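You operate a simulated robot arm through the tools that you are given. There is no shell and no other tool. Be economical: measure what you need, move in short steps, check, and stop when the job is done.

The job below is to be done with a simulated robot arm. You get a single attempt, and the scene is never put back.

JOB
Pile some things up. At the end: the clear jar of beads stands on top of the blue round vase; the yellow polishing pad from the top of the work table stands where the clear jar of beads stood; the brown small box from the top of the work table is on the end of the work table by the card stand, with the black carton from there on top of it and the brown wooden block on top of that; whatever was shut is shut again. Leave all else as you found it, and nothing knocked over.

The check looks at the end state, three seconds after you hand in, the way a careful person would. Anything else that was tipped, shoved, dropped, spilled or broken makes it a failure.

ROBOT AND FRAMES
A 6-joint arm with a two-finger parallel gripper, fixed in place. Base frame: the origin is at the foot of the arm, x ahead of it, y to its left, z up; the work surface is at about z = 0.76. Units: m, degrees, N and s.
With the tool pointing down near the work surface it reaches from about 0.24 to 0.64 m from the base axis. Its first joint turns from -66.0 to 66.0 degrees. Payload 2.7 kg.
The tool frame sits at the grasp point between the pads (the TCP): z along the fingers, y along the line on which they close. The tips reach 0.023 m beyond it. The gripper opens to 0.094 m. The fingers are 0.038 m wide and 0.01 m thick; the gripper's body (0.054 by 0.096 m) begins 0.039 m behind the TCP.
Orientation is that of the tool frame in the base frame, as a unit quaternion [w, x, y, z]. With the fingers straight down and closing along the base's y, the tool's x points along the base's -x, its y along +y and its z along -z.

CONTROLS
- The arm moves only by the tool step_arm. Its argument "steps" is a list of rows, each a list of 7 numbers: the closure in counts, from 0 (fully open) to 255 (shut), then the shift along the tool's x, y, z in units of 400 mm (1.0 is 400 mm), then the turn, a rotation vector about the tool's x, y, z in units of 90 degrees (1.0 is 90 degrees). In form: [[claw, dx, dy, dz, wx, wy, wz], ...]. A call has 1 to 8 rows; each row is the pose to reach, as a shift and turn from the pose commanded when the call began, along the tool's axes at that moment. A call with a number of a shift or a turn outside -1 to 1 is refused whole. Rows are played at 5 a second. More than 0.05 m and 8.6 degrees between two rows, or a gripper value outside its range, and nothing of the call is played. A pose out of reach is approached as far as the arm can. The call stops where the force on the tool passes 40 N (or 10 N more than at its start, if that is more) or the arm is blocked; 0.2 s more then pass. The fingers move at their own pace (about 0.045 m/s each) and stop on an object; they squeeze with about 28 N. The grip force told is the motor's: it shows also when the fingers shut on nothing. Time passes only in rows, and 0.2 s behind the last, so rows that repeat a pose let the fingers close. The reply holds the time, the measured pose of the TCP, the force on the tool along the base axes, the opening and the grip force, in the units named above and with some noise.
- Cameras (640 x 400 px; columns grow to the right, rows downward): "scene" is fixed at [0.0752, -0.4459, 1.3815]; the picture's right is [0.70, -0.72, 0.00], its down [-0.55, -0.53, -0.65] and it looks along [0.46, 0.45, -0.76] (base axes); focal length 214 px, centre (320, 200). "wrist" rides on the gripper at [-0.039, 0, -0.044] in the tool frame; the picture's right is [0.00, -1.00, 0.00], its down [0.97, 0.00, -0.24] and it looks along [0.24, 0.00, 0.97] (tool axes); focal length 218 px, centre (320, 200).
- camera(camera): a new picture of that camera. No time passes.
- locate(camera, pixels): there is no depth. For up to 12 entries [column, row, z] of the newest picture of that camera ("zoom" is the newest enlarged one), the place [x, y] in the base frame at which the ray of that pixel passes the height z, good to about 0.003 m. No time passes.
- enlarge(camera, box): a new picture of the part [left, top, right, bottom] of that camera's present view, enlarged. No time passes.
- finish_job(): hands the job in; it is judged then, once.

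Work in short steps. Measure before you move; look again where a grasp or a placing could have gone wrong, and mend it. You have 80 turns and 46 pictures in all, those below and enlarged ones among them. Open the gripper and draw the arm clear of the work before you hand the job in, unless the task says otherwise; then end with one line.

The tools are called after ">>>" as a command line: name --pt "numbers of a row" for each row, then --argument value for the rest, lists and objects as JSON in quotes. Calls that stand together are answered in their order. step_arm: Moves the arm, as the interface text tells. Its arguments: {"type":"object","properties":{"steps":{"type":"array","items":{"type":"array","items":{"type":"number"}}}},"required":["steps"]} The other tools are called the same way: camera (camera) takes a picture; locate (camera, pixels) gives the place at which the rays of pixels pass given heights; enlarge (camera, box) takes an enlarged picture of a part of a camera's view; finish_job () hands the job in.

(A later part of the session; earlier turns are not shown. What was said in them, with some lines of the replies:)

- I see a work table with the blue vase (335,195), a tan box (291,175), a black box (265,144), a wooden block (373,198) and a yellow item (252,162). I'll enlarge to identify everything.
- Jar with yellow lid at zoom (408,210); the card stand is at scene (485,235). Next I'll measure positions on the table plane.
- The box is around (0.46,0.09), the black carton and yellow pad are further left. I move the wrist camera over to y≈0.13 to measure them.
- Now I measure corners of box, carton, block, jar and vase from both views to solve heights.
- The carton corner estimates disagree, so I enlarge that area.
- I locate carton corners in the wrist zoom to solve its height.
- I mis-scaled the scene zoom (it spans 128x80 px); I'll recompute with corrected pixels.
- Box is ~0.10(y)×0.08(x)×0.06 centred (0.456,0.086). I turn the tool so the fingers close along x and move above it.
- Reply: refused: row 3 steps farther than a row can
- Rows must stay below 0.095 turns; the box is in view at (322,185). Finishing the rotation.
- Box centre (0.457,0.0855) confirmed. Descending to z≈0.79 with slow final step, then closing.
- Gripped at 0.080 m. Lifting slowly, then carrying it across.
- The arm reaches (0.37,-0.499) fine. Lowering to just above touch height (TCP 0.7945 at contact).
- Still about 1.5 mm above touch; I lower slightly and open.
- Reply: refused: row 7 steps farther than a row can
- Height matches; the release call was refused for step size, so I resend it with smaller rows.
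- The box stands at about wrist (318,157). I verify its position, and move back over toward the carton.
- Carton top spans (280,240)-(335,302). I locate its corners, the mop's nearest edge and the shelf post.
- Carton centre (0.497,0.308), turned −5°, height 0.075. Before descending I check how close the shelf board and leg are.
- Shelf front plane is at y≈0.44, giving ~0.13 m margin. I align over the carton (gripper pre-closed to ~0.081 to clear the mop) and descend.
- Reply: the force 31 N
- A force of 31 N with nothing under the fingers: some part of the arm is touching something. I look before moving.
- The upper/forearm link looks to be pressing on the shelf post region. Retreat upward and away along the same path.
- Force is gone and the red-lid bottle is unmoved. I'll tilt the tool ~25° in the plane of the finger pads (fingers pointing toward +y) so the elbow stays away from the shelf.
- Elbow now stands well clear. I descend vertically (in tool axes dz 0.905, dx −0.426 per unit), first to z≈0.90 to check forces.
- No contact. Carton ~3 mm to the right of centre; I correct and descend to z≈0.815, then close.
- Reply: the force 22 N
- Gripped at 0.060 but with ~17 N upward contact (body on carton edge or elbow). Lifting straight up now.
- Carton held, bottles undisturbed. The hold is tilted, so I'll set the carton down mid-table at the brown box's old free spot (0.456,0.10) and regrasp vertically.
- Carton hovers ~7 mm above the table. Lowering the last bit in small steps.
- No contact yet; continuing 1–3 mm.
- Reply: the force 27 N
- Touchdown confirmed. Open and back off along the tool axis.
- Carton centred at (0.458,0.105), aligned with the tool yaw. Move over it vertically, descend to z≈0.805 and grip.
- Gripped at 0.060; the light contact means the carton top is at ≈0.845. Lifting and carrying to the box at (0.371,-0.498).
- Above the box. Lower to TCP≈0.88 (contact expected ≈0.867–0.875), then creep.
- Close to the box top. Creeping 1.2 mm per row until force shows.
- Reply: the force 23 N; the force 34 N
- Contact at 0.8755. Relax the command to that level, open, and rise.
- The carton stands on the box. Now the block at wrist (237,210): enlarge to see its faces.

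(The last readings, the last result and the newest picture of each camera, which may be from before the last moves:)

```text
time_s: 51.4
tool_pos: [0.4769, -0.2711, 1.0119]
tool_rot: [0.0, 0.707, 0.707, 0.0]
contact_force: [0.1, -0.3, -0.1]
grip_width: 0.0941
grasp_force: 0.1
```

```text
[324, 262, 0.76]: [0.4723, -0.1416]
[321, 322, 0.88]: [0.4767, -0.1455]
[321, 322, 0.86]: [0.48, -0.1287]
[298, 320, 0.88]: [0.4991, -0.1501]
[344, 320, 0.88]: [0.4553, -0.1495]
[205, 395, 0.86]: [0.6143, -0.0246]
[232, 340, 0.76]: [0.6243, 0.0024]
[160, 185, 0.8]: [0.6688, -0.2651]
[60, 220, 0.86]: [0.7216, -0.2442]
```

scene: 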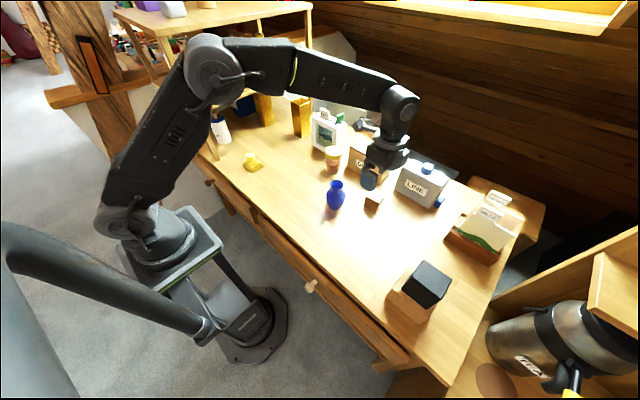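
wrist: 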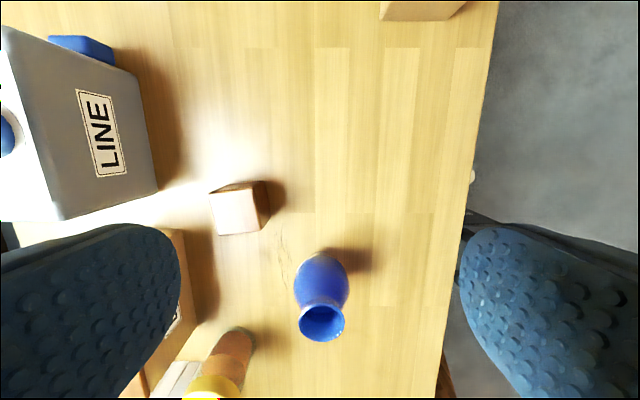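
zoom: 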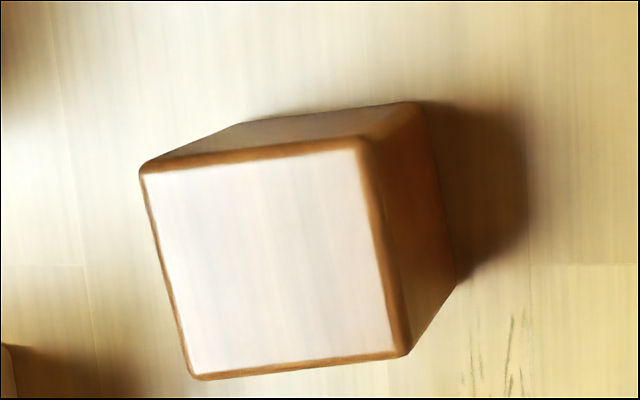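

Block ~0.05 cube centred (0.578,-0.234), turned +6°. Align and descend to z≈0.79 with ~0.07 opening.

>>> step_arm --pt "60 0.03 0.08 0 0 0 -0.03" --pt "60 0.06 0.17 0 0 0 -0.067" --pt "60 0.092 0.252 0 0 0 -0.067" --pt "60 0.092 0.252 0.1 0 0 -0.067" --pt "60 0.092 0.252 0.2 0 0 -0.067" --pt "60 0.092 0.252 0.26 0 0 -0.067" --pt "60 0.092 0.252 0.26 0 0 -0.067"

>>> camera --camera "wrist"

```text
time_s: 53.0
tool_pos: [0.576, -0.2344, 0.9071]
tool_rot: [0.0, 0.669, 0.743, 0.0]
contact_force: [0.5, 0.5, 0.7]
grip_width: 0.072
grasp_force: 0.0
```

```text
17 pictures are left
```

wrist: 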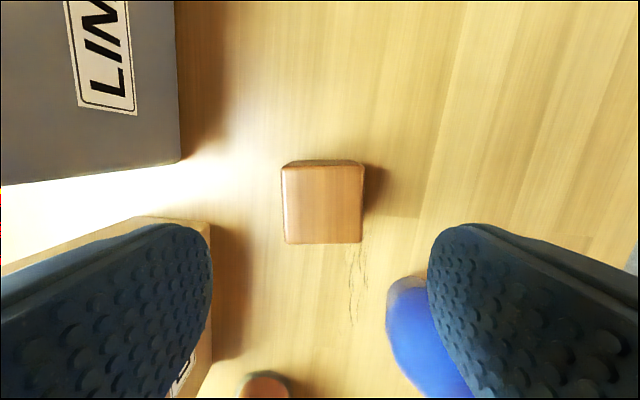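

Block centred. I check the DICE box corner clearance on the left before descending.

>>> locate --camera "wrist" --pixels '[[209, 224, 0.85], [209, 355, 0.76], [209, 224, 0.83], [180, 158, 0.85], [322, 203, 0.81], [400, 280, 0.8]]'

```text
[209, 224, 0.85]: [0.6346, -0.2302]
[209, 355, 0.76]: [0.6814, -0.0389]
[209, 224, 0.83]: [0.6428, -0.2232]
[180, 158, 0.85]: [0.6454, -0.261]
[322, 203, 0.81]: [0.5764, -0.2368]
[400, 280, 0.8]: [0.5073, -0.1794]
```

Front faces of DICE/LINE sit at x≈0.67, fingers reach ≈0.623: clear. Descending and gripping.

>>> step_arm --pt "60 -0.003 0 0.1 0 0 0" --pt "60 -0.003 0 0.2 0 0 0" --pt "60 -0.003 0 0.26 0 0 0" --pt "60 -0.003 0 0.29 0 0 0" --pt "60 -0.003 0 0.29 0 0 0"

>>> step_arm --pt "255 0 0 0 0 0 0" --pt "255 0 0 0 0 0 0" --pt "255 0 0 0 0 0 0" --pt "255 0 0 0 0 0 0"

>>> step_arm --pt "255 0 0 -0.04 0 0 0" --pt "255 0 0 -0.12 0 0 0" --pt "255 0 0 -0.22 0 0 0" --pt "255 0 0 -0.32 0 0 0" --pt "255 0 0 -0.42 0 0 0" --pt "255 0 0 -0.5 0 0 0" --pt "255 0 0 -0.58 0 0 0"

```text
time_s: 54.2
tool_pos: [0.5774, -0.2366, 0.7922]
tool_rot: [0.0, 0.669, 0.743, 0.0]
contact_force: [0.4, 0.3, 0.0]
grip_width: 0.0717
grasp_force: 0.0
```

```text
time_s: 55.2
tool_pos: [0.5778, -0.236, 0.7911]
tool_rot: [-0.001, 0.669, 0.743, 0.0]
contact_force: [0.3, 0.4, -0.7]
grip_width: 0.0547
grasp_force: 28.3
```

```text
time_s: 56.8
tool_pos: [0.5747, -0.2358, 1.0231]
tool_rot: [0.0, 0.669, 0.743, 0.0]
contact_force: [0.1, -0.4, -1.8]
grip_width: 0.0545
grasp_force: 28.1
```

Block gripped (0.0545). Moving over the carton at (0.371,-0.4965), turning back square.

>>> step_arm --pt "255 -0.06 -0.058 0 0 0 0.01" --pt "255 -0.14 -0.136 0 0 0 0.02" --pt "255 -0.22 -0.213 0 0 0 0.03" --pt "255 -0.3 -0.29 0 0 0 0.04" --pt "255 -0.38 -0.368 0 0 0 0.05" --pt "255 -0.46 -0.445 0 0 0 0.06" --pt "255 -0.54 -0.523 0 0 0 0.067" --pt "255 -0.594 -0.575 0 0 0 0.067"

>>> step_arm --pt "255 0 0 0.05 0 0 0" --pt "255 0 0 0.1 0 0 0" --pt "255 0 0 0.15 0 0 0" --pt "255 0 0 0.165 0 0 0" --pt "255 0 0 0.175 0 0 0" --pt "255 0 0 0.175 0 0 0"

>>> enlarge --camera "scene" --box '[360, 220, 520, 320]'

```text
time_s: 58.6
tool_pos: [0.3707, -0.4985, 1.022]
tool_rot: [0.0, 0.707, 0.707, -0.001]
contact_force: [-0.3, -0.5, -0.8]
grip_width: 0.0546
grasp_force: 28.0
```

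```text
time_s: 60.0
tool_pos: [0.3723, -0.4983, 0.9521]
tool_rot: [0.0, 0.707, 0.707, 0.0]
contact_force: [-0.1, 0.9, -1.2]
grip_width: 0.0548
grasp_force: 28.1
```

```text
4.00 times, centred on (440, 270) of scene
```

zoom: 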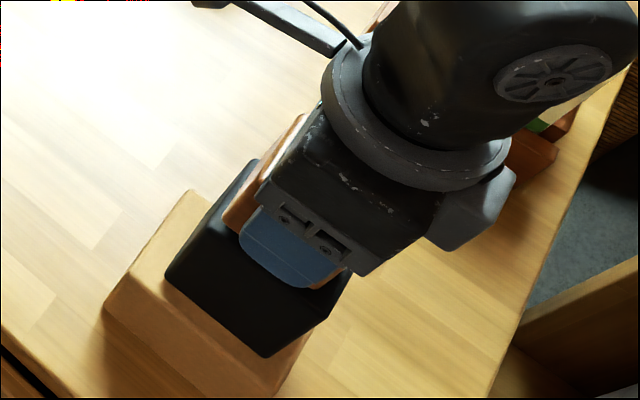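

Block is just above the carton. Creeping down.

>>> step_arm --pt "255 0 0 0.005 0 0 0" --pt "255 0 0 0.01 0 0 0" --pt "255 0 0 0.014 0 0 0" --pt "255 0 0 0.014 0 0 0"

>>> step_arm --pt "255 0 0 0.004 0 0 0" --pt "255 0 0 0.004 0 0 0"

```text
time_s: 61.0
tool_pos: [0.3725, -0.4976, 0.9473]
tool_rot: [0.0, 0.707, 0.707, 0.0]
contact_force: [0.1, -0.1, -0.3]
grip_width: 0.0546
grasp_force: 27.6
```

```text
time_s: 61.6
tool_pos: [0.3729, -0.496, 0.9471]
tool_rot: [0.0, 0.707, 0.707, 0.0]
contact_force: [0.4, 0.0, 1.3]
grip_width: 0.0547
grasp_force: 28.0
```

Force is just beginning (1.3 N); one more mm, then release and rise.

>>> step_arm --pt "255 0 0 0.003 0 0 0" --pt "255 0 0 0.003 0 0 0"

>>> step_arm --pt "0 0 0 0 0 0 0" --pt "0 0 0 0 0 0 0" --pt "0 0 0 0 0 0 0" --pt "0 0 0 -0.05 0 0 0" --pt "0 0 0 -0.13 0 0 0" --pt "0 0 0 -0.22 0 0 0"

>>> step_arm --pt "0 0.1 0 0 0 0 0" --pt "0 0.22 0.02 0 0 0 0" --pt "0 0.32 0.08 0 0 0 0" --pt "0 0.42 0.14 0 0 0 0" --pt "0 0.52 0.2 0 0 0 0" --pt "0 0.62 0.26 0 0 0 0" --pt "0 0.72 0.3 0 0 0 0" --pt "0 0.8 0.34 0 0 0 0"

>>> camera --camera "scene"

>>> camera --camera "wrist"

```text
time_s: 62.2
tool_pos: [0.3719, -0.4966, 0.9458]
tool_rot: [0.001, 0.707, 0.707, 0.0]
contact_force: [0.8, 0.9, 7.0]
grip_width: 0.0546
grasp_force: 28.0
```

```text
time_s: 63.6
tool_pos: [0.3722, -0.4967, 1.0338]
tool_rot: [-0.001, 0.707, 0.707, 0.0]
contact_force: [0.1, 0.5, 0.2]
grip_width: 0.0939
grasp_force: 0.1
```

```text
time_s: 65.4
tool_pos: [0.5084, -0.1761, 1.0327]
tool_rot: [0.0, 0.708, 0.706, 0.0]
contact_force: [-0.1, -0.1, 0.0]
grip_width: 0.0939
grasp_force: 0.0
```

```text
15 pictures are left
```

scene: 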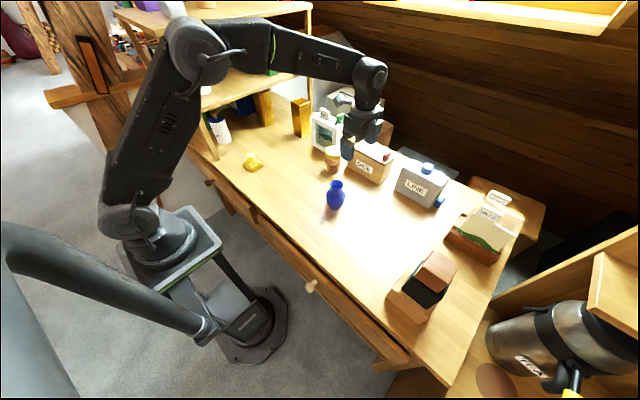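

```text
14 pictures are left
```

wrist: 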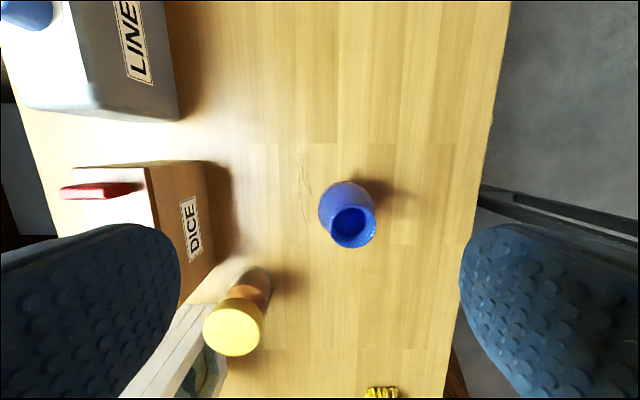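

Stack looks right. Now measure the vase rim and jar lid by intersecting both views.

>>> locate --camera "wrist" --pixels '[[352, 226, 0.84], [352, 226, 0.86], [352, 226, 0.88], [330, 222, 0.86], [375, 222, 0.86], [234, 331, 0.84], [234, 331, 0.86], [234, 331, 0.88], [204, 331, 0.86], [263, 331, 0.86], [260, 280, 0.76]]'

>>> locate --camera "scene" --pixels '[[337.2, 184.5, 0.84], [337.2, 184.5, 0.86], [337.2, 184.5, 0.88], [333.4, 151, 0.84], [333.4, 151, 0.86], [333.4, 151, 0.88], [335.5, 208, 0.76], [333, 170, 0.76]]'

>>> enlarge --camera "scene" --box '[304, 130, 432, 210]'

```text
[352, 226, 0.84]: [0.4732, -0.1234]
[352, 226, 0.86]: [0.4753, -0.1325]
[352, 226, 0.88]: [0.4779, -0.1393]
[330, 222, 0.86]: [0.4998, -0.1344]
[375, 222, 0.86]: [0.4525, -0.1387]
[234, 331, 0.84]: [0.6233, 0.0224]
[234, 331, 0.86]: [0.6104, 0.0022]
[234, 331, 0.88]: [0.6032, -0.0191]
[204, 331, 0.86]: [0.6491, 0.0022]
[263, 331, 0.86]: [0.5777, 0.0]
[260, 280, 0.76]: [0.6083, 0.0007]
```

```text
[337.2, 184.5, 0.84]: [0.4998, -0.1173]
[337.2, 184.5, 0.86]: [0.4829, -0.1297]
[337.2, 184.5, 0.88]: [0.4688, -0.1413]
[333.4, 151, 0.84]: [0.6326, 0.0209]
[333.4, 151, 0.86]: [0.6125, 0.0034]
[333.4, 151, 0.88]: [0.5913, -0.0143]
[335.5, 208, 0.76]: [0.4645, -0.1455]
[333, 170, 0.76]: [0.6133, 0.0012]
```

```text
5.00 times, centred on (368, 170) of scene
```

zoom: 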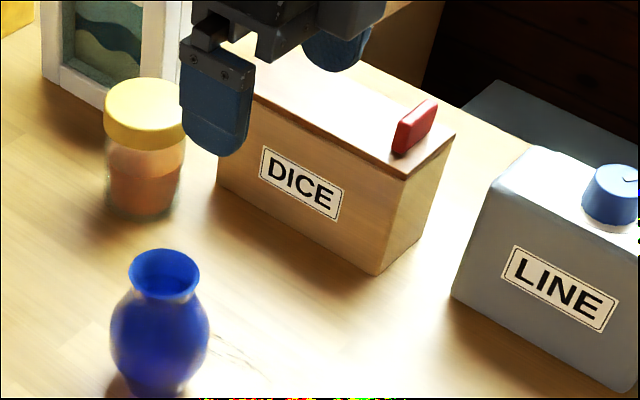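

Jar: lid centre (0.610,0.002), top ≈0.861, Ø≈0.071; vase rim (0.4755,-0.136), top ≈0.872. I move over the jar to view clearances to the SEA frame and DICE box.

>>> step_arm --pt "0 0.1 0.03 0 0 0 0" --pt "0 0.2 0.06 0 0 0 0" --pt "0 0.3 0.09 0 0 0 0" --pt "0 0.4 0.12 0 0 0 0" --pt "0 0.48 0.15 0 0 0 0" --pt "0 0.54 0.175 0 0 0 0" --pt "0 0.54 0.175 0 0 0 0"

>>> camera --camera "wrist"

```text
time_s: 67.0
tool_pos: [0.5782, 0.04, 1.0314]
tool_rot: [0.0, 0.708, 0.707, 0.0]
contact_force: [0.1, -0.2, -0.3]
grip_width: 0.0943
grasp_force: 0.3
```

```text
12 pictures are left
```

wrist: 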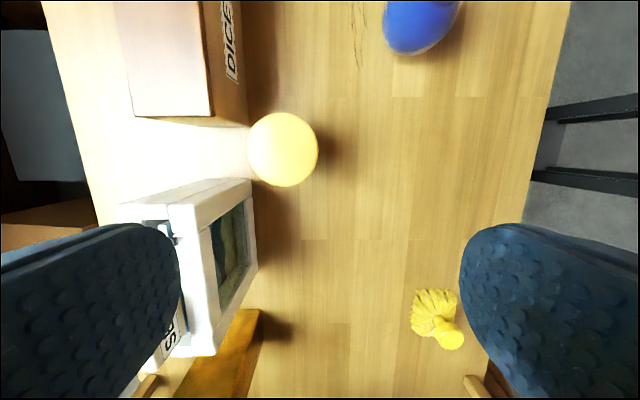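

Jar lid centre at (283,149); there's a gap to its left between DICE (247,125) and SEA (252,180). Locating these.

>>> locate --camera "wrist" --pixels '[[283, 149, 0.861], [247, 149, 0.861], [318, 149, 0.861], [283, 113, 0.861], [283, 186, 0.861], [247, 125, 0.76], [211, 117, 0.85], [252, 180, 0.86], [250, 180, 0.88], [258, 268, 0.76], [132, 117, 0.85], [200, 200, 0.88]]'

```text
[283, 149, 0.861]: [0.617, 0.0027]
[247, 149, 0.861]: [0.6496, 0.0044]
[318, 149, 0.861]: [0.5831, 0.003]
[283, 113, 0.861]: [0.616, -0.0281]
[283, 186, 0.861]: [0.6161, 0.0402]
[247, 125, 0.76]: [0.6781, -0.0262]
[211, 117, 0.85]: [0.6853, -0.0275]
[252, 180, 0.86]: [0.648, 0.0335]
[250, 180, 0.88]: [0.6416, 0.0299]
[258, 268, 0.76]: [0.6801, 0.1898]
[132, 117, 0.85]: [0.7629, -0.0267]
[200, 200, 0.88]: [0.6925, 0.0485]
```

Gap fits: far finger would be at x 0.663–0.673, y −0.015..0.024, clear of DICE (x≥0.678,y≤−0.026) and SEA (y≥0.035). Descend on the jar at (0.615,0.004), gripping the lid at z≈0.842.

>>> step_arm --pt "0 -0.045 0.046 0 0 0 0" --pt "0 -0.09 0.092 0 0 0 0" --pt "0 -0.09 0.092 0.1 0 0 0" --pt "0 -0.09 0.092 0.2 0 0 0" --pt "0 -0.09 0.092 0.3 0 0 0" --pt "0 -0.09 0.092 0.3 0 0 0"

>>> camera --camera "wrist"

```text
time_s: 68.4
tool_pos: [0.618, 0.0043, 0.9115]
tool_rot: [0.001, 0.708, 0.707, 0.0]
contact_force: [0.6, 0.1, 0.0]
grip_width: 0.0938
grasp_force: 0.0
```

```text
11 pictures are left
```

wrist: 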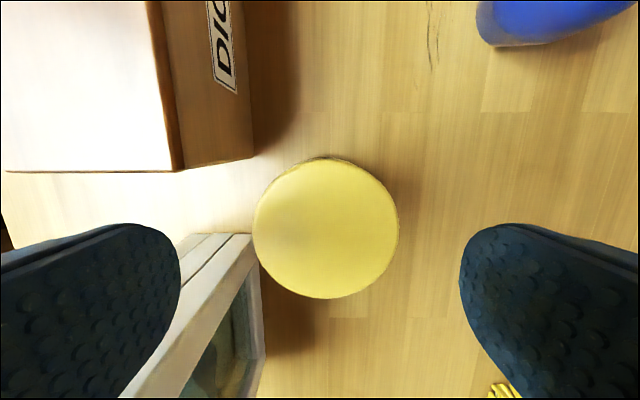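

Lid centre at (326,228). Checking lid and SEA corner positions relative to finger path.

>>> locate --camera "wrist" --pixels '[[326, 228, 0.861], [253, 228, 0.861], [399, 228, 0.861], [326, 298, 0.861], [326, 158, 0.861], [250, 236, 0.86], [250, 236, 0.88], [250, 236, 0.84], [252, 155, 0.76], [265, 355, 0.76], [175, 250, 0.86]]'

```text
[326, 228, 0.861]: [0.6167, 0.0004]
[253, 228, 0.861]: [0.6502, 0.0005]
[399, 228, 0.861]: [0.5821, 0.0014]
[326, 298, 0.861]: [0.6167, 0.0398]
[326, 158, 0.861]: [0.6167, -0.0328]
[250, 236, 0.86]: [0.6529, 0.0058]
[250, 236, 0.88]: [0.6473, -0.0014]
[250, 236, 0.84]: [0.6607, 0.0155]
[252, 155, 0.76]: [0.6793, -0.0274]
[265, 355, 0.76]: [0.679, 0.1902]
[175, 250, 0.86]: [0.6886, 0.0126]
```

The SEA corner resolves to (0.68,0.048), clear of the finger. Descending the last part and gripping.

>>> step_arm --pt "0 -0.005 -0.004 0.06 0 0 0" --pt "0 -0.005 -0.004 0.12 0 0 0" --pt "0 -0.005 -0.004 0.174 0 0 0" --pt "0 -0.005 -0.004 0.174 0 0 0"

>>> step_arm --pt "255 0 0 0 0 0 0" --pt "255 0 0 0 0 0 0" --pt "255 0 0 0 0 0 0" --pt "255 0 0 0 0 0 0"

>>> step_arm --pt "255 0 0 -0.03 0 0 0" --pt "255 0 0 -0.1 0 0 0" --pt "255 0 0 -0.19 0 0 0" --pt "255 0 0 -0.28 0 0 0" --pt "255 0 0 -0.37 0 0 0" --pt "255 0 0 -0.44 0 0 0" --pt "255 0 0 -0.44 0 0 0"

>>> enlarge --camera "scene" --box '[270, 90, 430, 215]'

```text
time_s: 69.4
tool_pos: [0.6142, -0.0004, 0.8424]
tool_rot: [0.0, 0.707, 0.707, 0.0]
contact_force: [-0.3, 0.2, -0.3]
grip_width: 0.0941
grasp_force: 0.1
```

```text
time_s: 70.4
tool_pos: [0.6145, -0.0008, 0.8429]
tool_rot: [0.0, 0.707, 0.707, 0.0]
contact_force: [1.7, 0.2, 0.1]
grip_width: 0.0682
grasp_force: 27.6
```

```text
time_s: 72.0
tool_pos: [0.6129, 0.0009, 1.0201]
tool_rot: [-0.001, 0.707, 0.707, 0.0]
contact_force: [1.3, -0.2, -3.5]
grip_width: 0.0677
grasp_force: 28.2
```

```text
3.20 times, centred on (350, 152) of scene
```

zoom: 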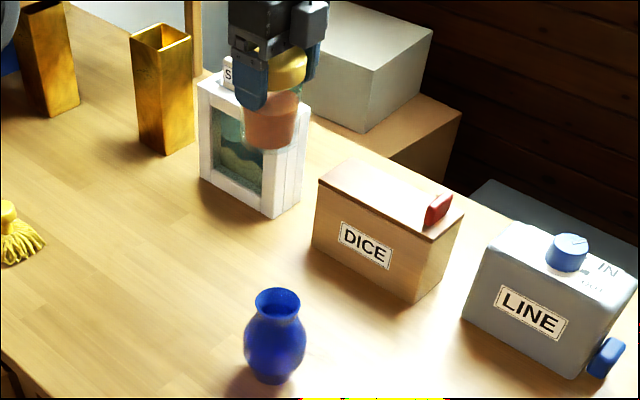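

Jar held cleanly. Refining the vase rim centre in this zoom (277,302).

>>> locate --camera "zoom" --pixels '[[277.5, 302, 0.865], [277.5, 302, 0.872], [277.5, 302, 0.88], [255, 300, 0.872], [300, 302, 0.872], [277, 288, 0.872], [277, 318, 0.872]]'

```text
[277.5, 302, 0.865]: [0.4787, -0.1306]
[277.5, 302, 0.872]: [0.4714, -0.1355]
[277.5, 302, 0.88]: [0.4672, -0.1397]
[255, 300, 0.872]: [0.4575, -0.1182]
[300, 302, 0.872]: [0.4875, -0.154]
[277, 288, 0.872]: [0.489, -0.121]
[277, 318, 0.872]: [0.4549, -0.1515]
```

Vase axis ≈(0.4745,-0.136). Carry the jar there and lower to just above the rim (contact expected TCP≈0.955).

>>> step_arm --pt "255 -0.06 -0.06 0 0 0 0" --pt "255 -0.14 -0.14 0 0 0 0" --pt "255 -0.22 -0.22 0 0 0 0" --pt "255 -0.3 -0.3 0 0 0 0" --pt "255 -0.345 -0.346 0 0 0 0" --pt "255 -0.345 -0.346 0.06 0 0 0" --pt "255 -0.345 -0.346 0.12 0 0 0" --pt "255 -0.345 -0.346 0.12 0 0 0"

>>> enlarge --camera "scene" --box '[288, 140, 384, 215]'

```text
time_s: 73.8
tool_pos: [0.4745, -0.1375, 0.9698]
tool_rot: [0.0, 0.707, 0.708, 0.0]
contact_force: [-1.0, 0.3, -3.2]
grip_width: 0.0678
grasp_force: 27.8
```

```text
5.33 times, centred on (336, 178) of scene
```

zoom: 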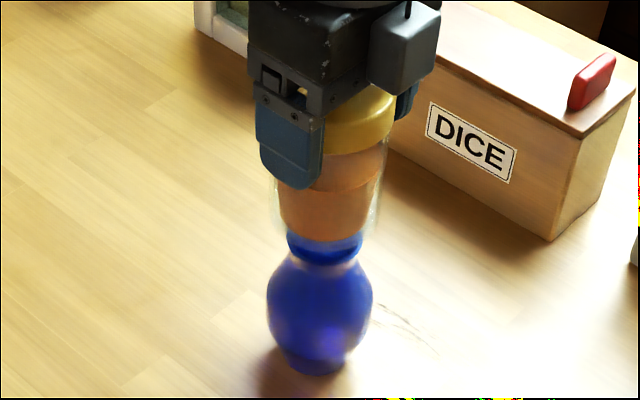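

Jar (272–380) is centred over the rim (288–363). Creeping down.

>>> step_arm --pt "255 0 0 0.008 0 0 0" --pt "255 0 0 0.016 0 0 0" --pt "255 0 0 0.022 0 0 0" --pt "255 0 0 0.026 0 0 0" --pt "255 0 0 0.026 0 0 0"

>>> step_arm --pt "255 0 0 0.004 0 0 0" --pt "255 0 0 0.004 0 0 0"

>>> step_arm --pt "255 0 0 0.003 0 0 0" --pt "255 0 0 0.003 0 0 0"

```text
time_s: 75.0
tool_pos: [0.4756, -0.1372, 0.9603]
tool_rot: [0.0, 0.707, 0.707, 0.0]
contact_force: [0.0, 0.3, -2.6]
grip_width: 0.0676
grasp_force: 27.9
```

```text
time_s: 75.6
tool_pos: [0.475, -0.1367, 0.9604]
tool_rot: [0.0, 0.708, 0.707, 0.0]
contact_force: [-0.8, -0.6, -2.2]
grip_width: 0.0679
grasp_force: 28.0
```

```text
time_s: 76.2
tool_pos: [0.4748, -0.1378, 0.9591]
tool_rot: [0.0, 0.708, 0.707, 0.0]
contact_force: [-0.8, 0.1, -3.2]
grip_width: 0.0676
grasp_force: 28.0
```

No contact yet (jar weight still ~3 N carried); continue in ~1 mm increments.

>>> step_arm --pt "255 0 0 0.003 0 0 0" --pt "255 0 0 0.005 0 0 0" --pt "255 0 0 0.005 0 0 0"

>>> step_arm --pt "255 0 0 0.003 0 0 0" --pt "255 0 0 0.003 0 0 0"

```text
time_s: 77.0
tool_pos: [0.4749, -0.1387, 0.9565]
tool_rot: [0.0, 0.707, 0.707, 0.0]
contact_force: [0.0, 0.2, -3.0]
grip_width: 0.0677
grasp_force: 27.6
```

```text
time_s: 77.6
tool_pos: [0.4751, -0.1375, 0.9548]
tool_rot: [0.0, 0.707, 0.707, 0.001]
contact_force: [0.3, 0.8, -2.0]
grip_width: 0.0676
grasp_force: 27.8
```

Continuing in small steps.

>>> step_arm --pt "255 0 0 0.003 0 0 0" --pt "255 0 0 0.003 0 0 0"

>>> step_arm --pt "255 0 0 0.003 0 0 0" --pt "255 0 0 0.003 0 0 0"

>>> step_arm --pt "255 0 0 0.003 0 0 0" --pt "255 0 0 0.003 0 0 0"

```text
time_s: 78.2
tool_pos: [0.4756, -0.1365, 0.9524]
tool_rot: [-0.001, 0.707, 0.707, 0.0]
contact_force: [0.8, 0.5, -2.0]
grip_width: 0.0678
grasp_force: 28.3
```

```text
time_s: 78.8
tool_pos: [0.4761, -0.1363, 0.9539]
tool_rot: [0.001, 0.707, 0.707, 0.001]
contact_force: [0.2, -1.0, 1.5]
grip_width: 0.0676
grasp_force: 28.5
```

```text
time_s: 79.4
tool_pos: [0.4751, -0.1373, 0.9525]
tool_rot: [0.0, 0.707, 0.707, 0.0]
contact_force: [-1.2, -1.4, 10.1]
grip_width: 0.0678
grasp_force: 27.9
```

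Contact at ~0.953. Ease the press, open gently and rise; then look.

>>> step_arm --pt "255 0 0 -0.003 0 0 0" --pt "200 0 0 -0.003 0 0 0" --pt "0 0 0 -0.003 0 0 0" --pt "0 0 0 -0.003 0 0 0" --pt "0 0 0 -0.003 0 0 0"

>>> step_arm --pt "0 0 0 -0.03 0 0 0" --pt "0 0 0 -0.1 0 0 0" --pt "0 0 0 -0.2 0 0 0" --pt "0 0 0 -0.3 0 0 0" --pt "0 0 0 -0.3 0 0 0"

>>> enlarge --camera "scene" --box '[240, 120, 400, 220]'

```text
time_s: 80.6
tool_pos: [0.4745, -0.1367, 0.953]
tool_rot: [0.001, 0.707, 0.708, 0.0]
contact_force: [0.5, 0.2, -0.3]
grip_width: 0.094
grasp_force: 0.1
```

```text
time_s: 81.8
tool_pos: [0.4757, -0.1372, 1.0733]
tool_rot: [-0.001, 0.707, 0.707, 0.0]
contact_force: [0.0, 0.4, -0.5]
grip_width: 0.094
grasp_force: 0.0
```

```text
4.00 times, centred on (320, 170) of scene
```

zoom: 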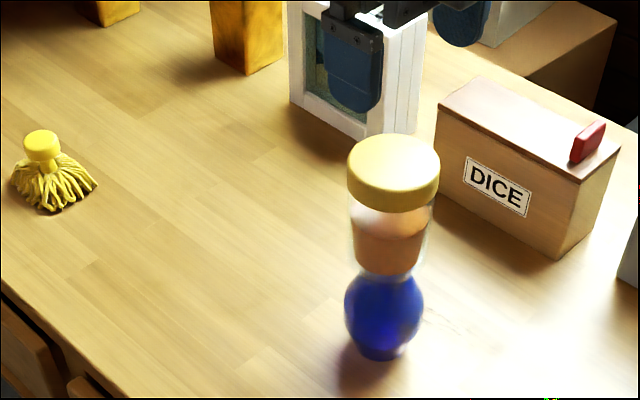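

Jar stands on the vase. Next the yellow mop-like pad near (0.391,0.273). As with the carton I'll approach tilted to keep the elbow off the shelf: first move to (0.40,0.20).

>>> step_arm --pt "0 0.1 0 0 0 0 0" --pt "0 0.21 -0.02 0 0 0 0" --pt "0 0.32 -0.05 0 0 0 0" --pt "0 0.43 -0.08 0.02 0 0 0" --pt "0 0.54 -0.11 0.05 0 0 0" --pt "0 0.65 -0.14 0.08 0 0 0" --pt "0 0.75 -0.17 0.12 0 0 0" --pt "0 0.84 -0.2 0.16 0 0 0"

>>> step_arm --pt "0 0 0 0 0 0.07 0" --pt "0 0 0 0 0 0.14 0" --pt "0 0 0 0 0 0.21 0" --pt "0 0 0 0 0 0.28 0" --pt "0 0 0 0 0 0.28 0"

>>> camera --camera "wrist"

```text
time_s: 83.6
tool_pos: [0.3943, 0.1999, 1.0068]
tool_rot: [0.0, 0.708, 0.706, -0.001]
contact_force: [0.3, -0.4, 0.5]
grip_width: 0.0939
grasp_force: 0.1
```

```text
time_s: 84.8
tool_pos: [0.3942, 0.1988, 1.0083]
tool_rot: [-0.154, 0.69, 0.69, 0.155]
contact_force: [-0.3, 1.1, 0.8]
grip_width: 0.094
grasp_force: 0.0
```

```text
7 pictures are left
```

wrist: 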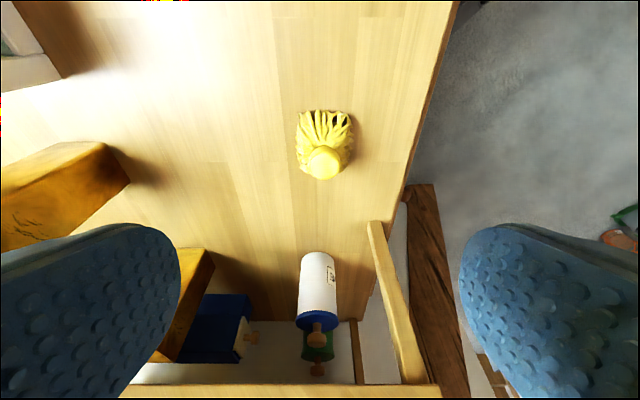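

>>> locate --camera "wrist" --pixels '[[325, 163, 0.81], [325, 163, 0.82], [325, 163, 0.83], [308, 163, 0.81], [342, 163, 0.81], [295, 145, 0.765], [353, 145, 0.765], [325, 110, 0.765], [318, 255, 0.83], [380, 225, 0.95]]'

```text
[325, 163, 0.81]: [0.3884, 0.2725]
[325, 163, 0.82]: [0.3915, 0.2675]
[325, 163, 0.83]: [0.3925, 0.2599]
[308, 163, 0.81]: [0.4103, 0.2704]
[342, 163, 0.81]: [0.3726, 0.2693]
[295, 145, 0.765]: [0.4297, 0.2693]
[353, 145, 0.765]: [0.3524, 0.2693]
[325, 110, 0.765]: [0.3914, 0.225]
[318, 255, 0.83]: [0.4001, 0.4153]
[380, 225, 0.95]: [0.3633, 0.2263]
```

Knob centre (0.391,0.270), top ≈0.815, Ø≈0.037. Approach along the tool axis to TCP z≈0.85, checking force.

>>> step_arm --pt "0 -0.01 -0.008 0.1 0 0 0" --pt "0 -0.02 -0.008 0.2 0 0 0" --pt "0 -0.03 -0.008 0.3 0 0 0" --pt "0 -0.04 -0.008 0.4 0 0 0" --pt "0 -0.04 -0.008 0.4 0 0 0"

>>> camera --camera "wrist"

```text
time_s: 86.0
tool_pos: [0.3922, 0.2523, 0.8567]
tool_rot: [-0.154, 0.69, 0.69, 0.155]
contact_force: [-0.5, -0.4, -0.2]
grip_width: 0.0939
grasp_force: 0.1
```

```text
6 pictures are left
```

wrist: 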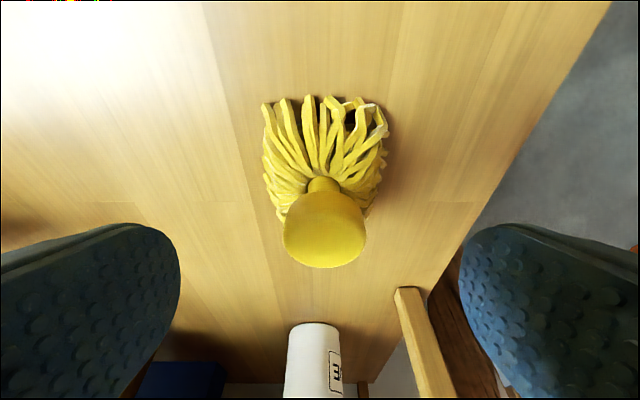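

Knob is on the tool axis ~0.05 m ahead. Advance ~0.053 m and close.

>>> step_arm --pt "0 -0.002 -0.002 0.05 0 0 0" --pt "0 -0.005 -0.002 0.1 0 0 0" --pt "0 -0.008 -0.002 0.13 0 0 0" --pt "0 -0.008 -0.002 0.13 0 0 0"

>>> step_arm --pt "255 0 0 0 0 0 0" --pt "255 0 0 0 0 0 0" --pt "255 0 0 0 0 0 0" --pt "255 0 0 0 0 0 0" --pt "255 0 0 0 0 0 0" --pt "255 0 0 0 0 0 0"

```text
time_s: 87.0
tool_pos: [0.3927, 0.2721, 0.8077]
tool_rot: [-0.153, 0.691, 0.69, 0.155]
contact_force: [0.0, 0.0, 0.2]
grip_width: 0.0941
grasp_force: 0.0
```

```text
time_s: 88.4
tool_pos: [0.3913, 0.2702, 0.808]
tool_rot: [-0.154, 0.689, 0.691, 0.154]
contact_force: [-0.8, -0.3, 0.8]
grip_width: 0.0441
grasp_force: 27.8
```

Gripped at 0.044. Lift, carry to (0.45,0.09) and lower near the table there for an upright regrasp.

>>> step_arm --pt "255 0.02 0 -0.045 0 0 0" --pt "255 0.06 0 -0.127 0 0 0" --pt "255 0.1065 0 -0.226 0 0 0" --pt "255 0.02 0.03 -0.264 0 0 0" --pt "255 -0.08 0.07 -0.311 0 0 0" --pt "255 -0.18 0.1 -0.358 0 0 0" --pt "255 -0.27 0.14 -0.4 0 0 0" --pt "255 -0.3 0.15 -0.418 0 0 0"

>>> step_arm --pt "255 -0.03 0 0.063 0 0 0" --pt "255 -0.06 0 0.127 0 0 0" --pt "255 -0.085 0 0.18 0 0 0" --pt "255 -0.1 0 0.212 0 0 0" --pt "255 -0.1 0 0.212 0 0 0"

>>> enlarge --camera "scene" --box '[190, 90, 390, 215]'

```text
time_s: 90.2
tool_pos: [0.451, 0.0914, 0.9087]
tool_rot: [-0.154, 0.69, 0.69, 0.155]
contact_force: [-1.0, -0.4, -0.2]
grip_width: 0.0441
grasp_force: 27.8
```

```text
time_s: 91.4
tool_pos: [0.4517, 0.0916, 0.8158]
tool_rot: [-0.154, 0.689, 0.691, 0.154]
contact_force: [0.4, -0.3, -0.2]
grip_width: 0.0439
grasp_force: 28.1
```

```text
3.20 times, centred on (290, 152) of scene
```

zoom: 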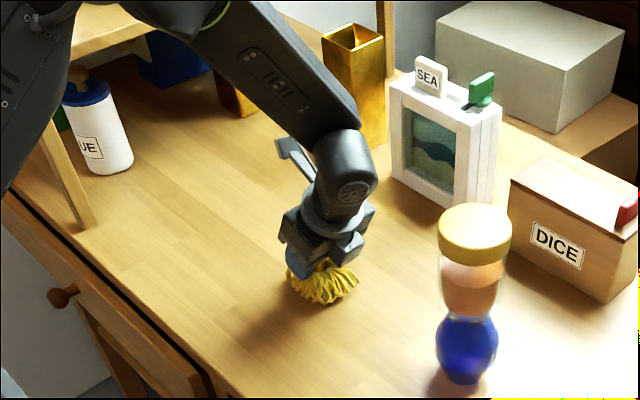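

Mop held level, ~8 mm above the table. Creep down to contact.

>>> step_arm --pt "255 -0.003 0 0.007 0 0 0" --pt "255 -0.006 0 0.013 0 0 0" --pt "255 -0.008 0 0.0175 0 0 0" --pt "255 -0.008 0 0.0175 0 0 0"

>>> step_arm --pt "255 -0.001 0 0.003 0 0 0" --pt "255 -0.001 0 0.003 0 0 0"

```text
time_s: 92.4
tool_pos: [0.4515, 0.092, 0.8085]
tool_rot: [-0.154, 0.69, 0.69, 0.155]
contact_force: [-4.5, -4.1, 14.4]
grip_width: 0.0439
grasp_force: 28.0
```

```text
time_s: 93.0
tool_pos: [0.4512, 0.0915, 0.8077]
tool_rot: [-0.153, 0.69, 0.689, 0.156]
contact_force: [-8.0, -5.8, 31.4]
grip_width: 0.0442
grasp_force: 28.0
```

In contact. Ease off, open, retreat along the tool axis, and un-tilt.

>>> step_arm --pt "255 0.002 0 -0.007 0 0 0" --pt "0 0.002 0 -0.007 0 0 0" --pt "0 0.002 0 -0.007 0 0 0" --pt "0 0.002 0 -0.007 0 0 0" --pt "0 0.002 0 -0.007 0 0 0" --pt "0 0.002 0 -0.1 0 0 0" --pt "0 0.002 0 -0.2 0 0 0" --pt "0 0.002 0 -0.3 0 0 0"

>>> step_arm --pt "0 0 0 0 0 -0.07 0" --pt "0 0 0 0 0 -0.14 0" --pt "0 0 0 0 0 -0.21 0" --pt "0 0 0 0 0 -0.28 0" --pt "0 0 0 0 0 -0.28 0"

>>> camera --camera "wrist"

```text
time_s: 94.8
tool_pos: [0.4479, 0.0421, 0.9158]
tool_rot: [-0.155, 0.691, 0.689, 0.154]
contact_force: [0.4, -0.2, -0.4]
grip_width: 0.094
grasp_force: 0.1
```

```text
time_s: 96.0
tool_pos: [0.45, 0.0414, 0.9146]
tool_rot: [0.0, 0.708, 0.706, -0.001]
contact_force: [0.9, 0.9, 0.3]
grip_width: 0.0939
grasp_force: 0.2
```

```text
4 pictures are left
```

wrist: 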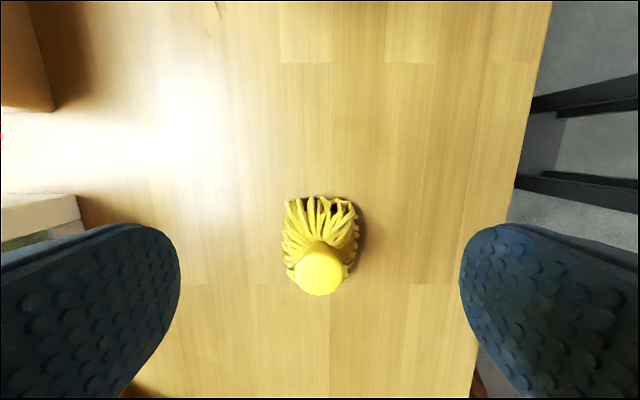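

Mop stands upright with knob at (320,270). Locating knob and skirt edges.

>>> locate --camera "wrist" --pixels '[[320, 271, 0.813], [293, 271, 0.813], [345, 271, 0.813], [281, 240, 0.765], [358, 240, 0.765], [320, 195, 0.765]]'

```text
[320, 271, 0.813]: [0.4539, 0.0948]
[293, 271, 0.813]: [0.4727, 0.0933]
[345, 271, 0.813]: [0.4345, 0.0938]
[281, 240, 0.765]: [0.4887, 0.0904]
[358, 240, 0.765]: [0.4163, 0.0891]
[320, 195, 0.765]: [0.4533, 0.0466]
```

Grasp vertically at (0.4525,0.0925), then lift.

>>> step_arm --pt "0 0.06 0.003 0 0 0 0" --pt "0 0.126 0.006 0 0 0 0" --pt "0 0.126 0.006 0.1 0 0 0" --pt "0 0.126 0.006 0.2 0 0 0" --pt "0 0.126 0.006 0.262 0 0 0" --pt "0 0.126 0.006 0.262 0 0 0"

>>> step_arm --pt "255 0 0 0 0 0 0" --pt "255 0 0 0 0 0 0" --pt "255 0 0 0 0 0 0" --pt "255 0 0 0 0 0 0" --pt "255 0 0 0 0 0 0" --pt "255 0 0 0 0 0 0"

>>> step_arm --pt "255 0 0 -0.03 0 0 0" --pt "255 0 0 -0.1 0 0 0" --pt "255 0 0 -0.19 0 0 0" --pt "255 0 0 -0.26 0 0 0" --pt "255 0 0 -0.26 0 0 0"

```text
time_s: 97.4
tool_pos: [0.454, 0.0922, 0.8082]
tool_rot: [0.0, 0.707, 0.707, 0.0]
contact_force: [-0.1, 0.2, -0.5]
grip_width: 0.0938
grasp_force: 0.1
```

```text
time_s: 98.8
tool_pos: [0.4551, 0.0911, 0.8088]
tool_rot: [0.001, 0.707, 0.707, -0.001]
contact_force: [-0.8, -0.8, -0.3]
grip_width: 0.0353
grasp_force: 28.2
```

```text
time_s: 100.0
tool_pos: [0.4528, 0.0912, 0.9126]
tool_rot: [0.0, 0.707, 0.707, 0.0]
contact_force: [0.2, 0.6, -1.6]
grip_width: 0.035
grasp_force: 28.2
```

Carry to the jar's former spot (0.6145,0.002) and lower near the surface.

>>> step_arm --pt "255 -0.05 0.08 0 0 0 0" --pt "255 -0.1 0.18 0 0 0 0" --pt "255 -0.16 0.28 0 0 0 0" --pt "255 -0.22 0.37 0 0 0 0" --pt "255 -0.22 0.404 0 0 0 0" --pt "255 -0.22 0.404 0.1 0 0 0" --pt "255 -0.22 0.404 0.19 0 0 0" --pt "255 -0.22 0.404 0.235 0 0 0"

>>> step_arm --pt "255 0 0 0.008 0 0 0" --pt "255 0 0 0.014 0 0 0" --pt "255 0 0 0.018 0 0 0" --pt "255 0 0 0.018 0 0 0"

>>> step_arm --pt "255 0 0 0.003 0 0 0" --pt "255 0 0 0.003 0 0 0"

```text
time_s: 101.8
tool_pos: [0.6165, 0.0046, 0.8196]
tool_rot: [0.0, 0.707, 0.707, 0.0]
contact_force: [0.3, -0.6, 0.1]
grip_width: 0.0348
grasp_force: 28.3
```

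```text
time_s: 102.8
tool_pos: [0.6149, 0.0045, 0.812]
tool_rot: [0.0, 0.707, 0.707, 0.0]
contact_force: [-0.4, 0.7, -0.3]
grip_width: 0.035
grasp_force: 28.6
```

```text
time_s: 103.4
tool_pos: [0.6154, 0.0042, 0.8118]
tool_rot: [0.0, 0.707, 0.707, 0.0]
contact_force: [0.1, 0.4, -0.6]
grip_width: 0.0349
grasp_force: 28.2
```

A few mm left; creep further.

>>> step_arm --pt "255 0 0 0.004 0 0 0" --pt "255 0 0 0.004 0 0 0"

>>> step_arm --pt "255 0 0 0.003 0 0 0" --pt "255 0 0 0.003 0 0 0"

```text
time_s: 104.0
tool_pos: [0.6158, 0.0042, 0.8097]
tool_rot: [0.0, 0.707, 0.708, 0.0]
contact_force: [0.8, 0.0, -0.8]
grip_width: 0.0351
grasp_force: 28.0
```

```text
time_s: 104.6
tool_pos: [0.6155, 0.0037, 0.8091]
tool_rot: [0.0, 0.707, 0.708, 0.0]
contact_force: [-2.0, 1.1, 3.4]
grip_width: 0.0352
grasp_force: 27.7
```

Contact (3.4 N). Release with a partial opening and rise clear, then look.

>>> step_arm --pt "60 0 0 0 0 0 0" --pt "60 0 0 0 0 0 0" --pt "60 0 0 0 0 0 0" --pt "60 0 0 -0.06 0 0 0" --pt "60 0 0 -0.16 0 0 0" --pt "60 0 0 -0.27 0 0 0" --pt "60 0 0 -0.38 0 0 0" --pt "60 0 0 -0.49 0 0 0"

>>> step_arm --pt "0 0.05 -0.1 -0.05 0 0 0" --pt "0 0.1 -0.2 -0.08 0 0 0" --pt "0 0.15 -0.3 -0.1 0 0 0" --pt "0 0.18 -0.4 -0.1 0 0 0" --pt "0 0.2 -0.5 -0.1 0 0 0" --pt "0 0.2 -0.5 -0.1 0 0 0"

>>> camera --camera "scene"

```text
time_s: 106.4
tool_pos: [0.6142, 0.0032, 1.0064]
tool_rot: [-0.001, 0.707, 0.707, 0.0]
contact_force: [0.9, -0.2, 0.2]
grip_width: 0.0716
grasp_force: 0.1
```

```text
time_s: 107.8
tool_pos: [0.4157, 0.0847, 1.0488]
tool_rot: [0.0, 0.708, 0.706, 0.0]
contact_force: [0.5, -0.4, 0.2]
grip_width: 0.0942
grasp_force: 0.1
```

```text
3 pictures are left
```

scene: 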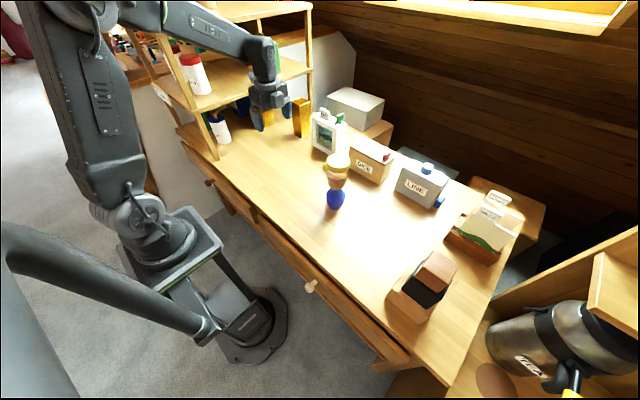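

The mop is hidden behind the jar in this view; check with the wrist camera and a zoom of the stack.

>>> camera --camera "wrist"

>>> enlarge --camera "scene" --box '[280, 120, 480, 330]'

```text
2 pictures are left
```

wrist: 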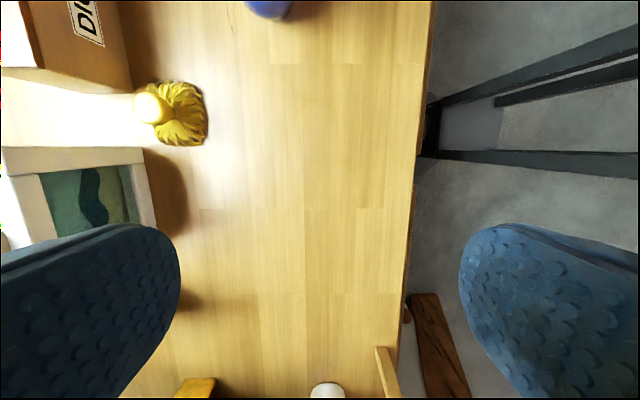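

```text
1.90 times, centred on (380, 225) of scene
```

zoom: 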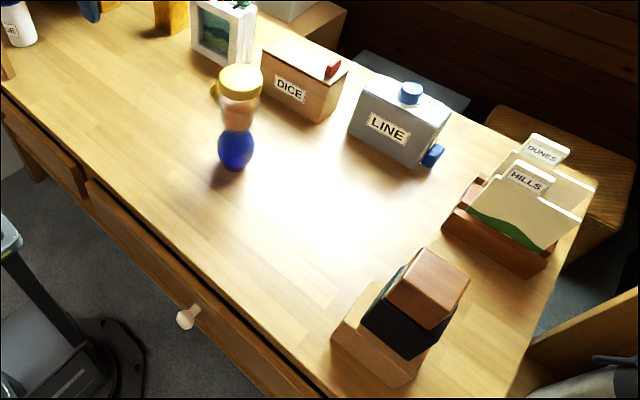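

Everything is in place: the pad stands upright at the jar's old spot, the jar is on the vase, the three-piece stack stands by the card stand, and the gripper is open and clear. Handing in.

>>> finish_job

```text
The job is handed in.
```

The job is handed in: the jar is on the vase, the polishing pad is on the jar's old spot, and the box, carton and block are stacked at the card-stand end. During the carton pick the arm pressed on something by the shelf (about 31 N). The last pictures show nothing there moved or tipped, and I opened nothing that was shut.
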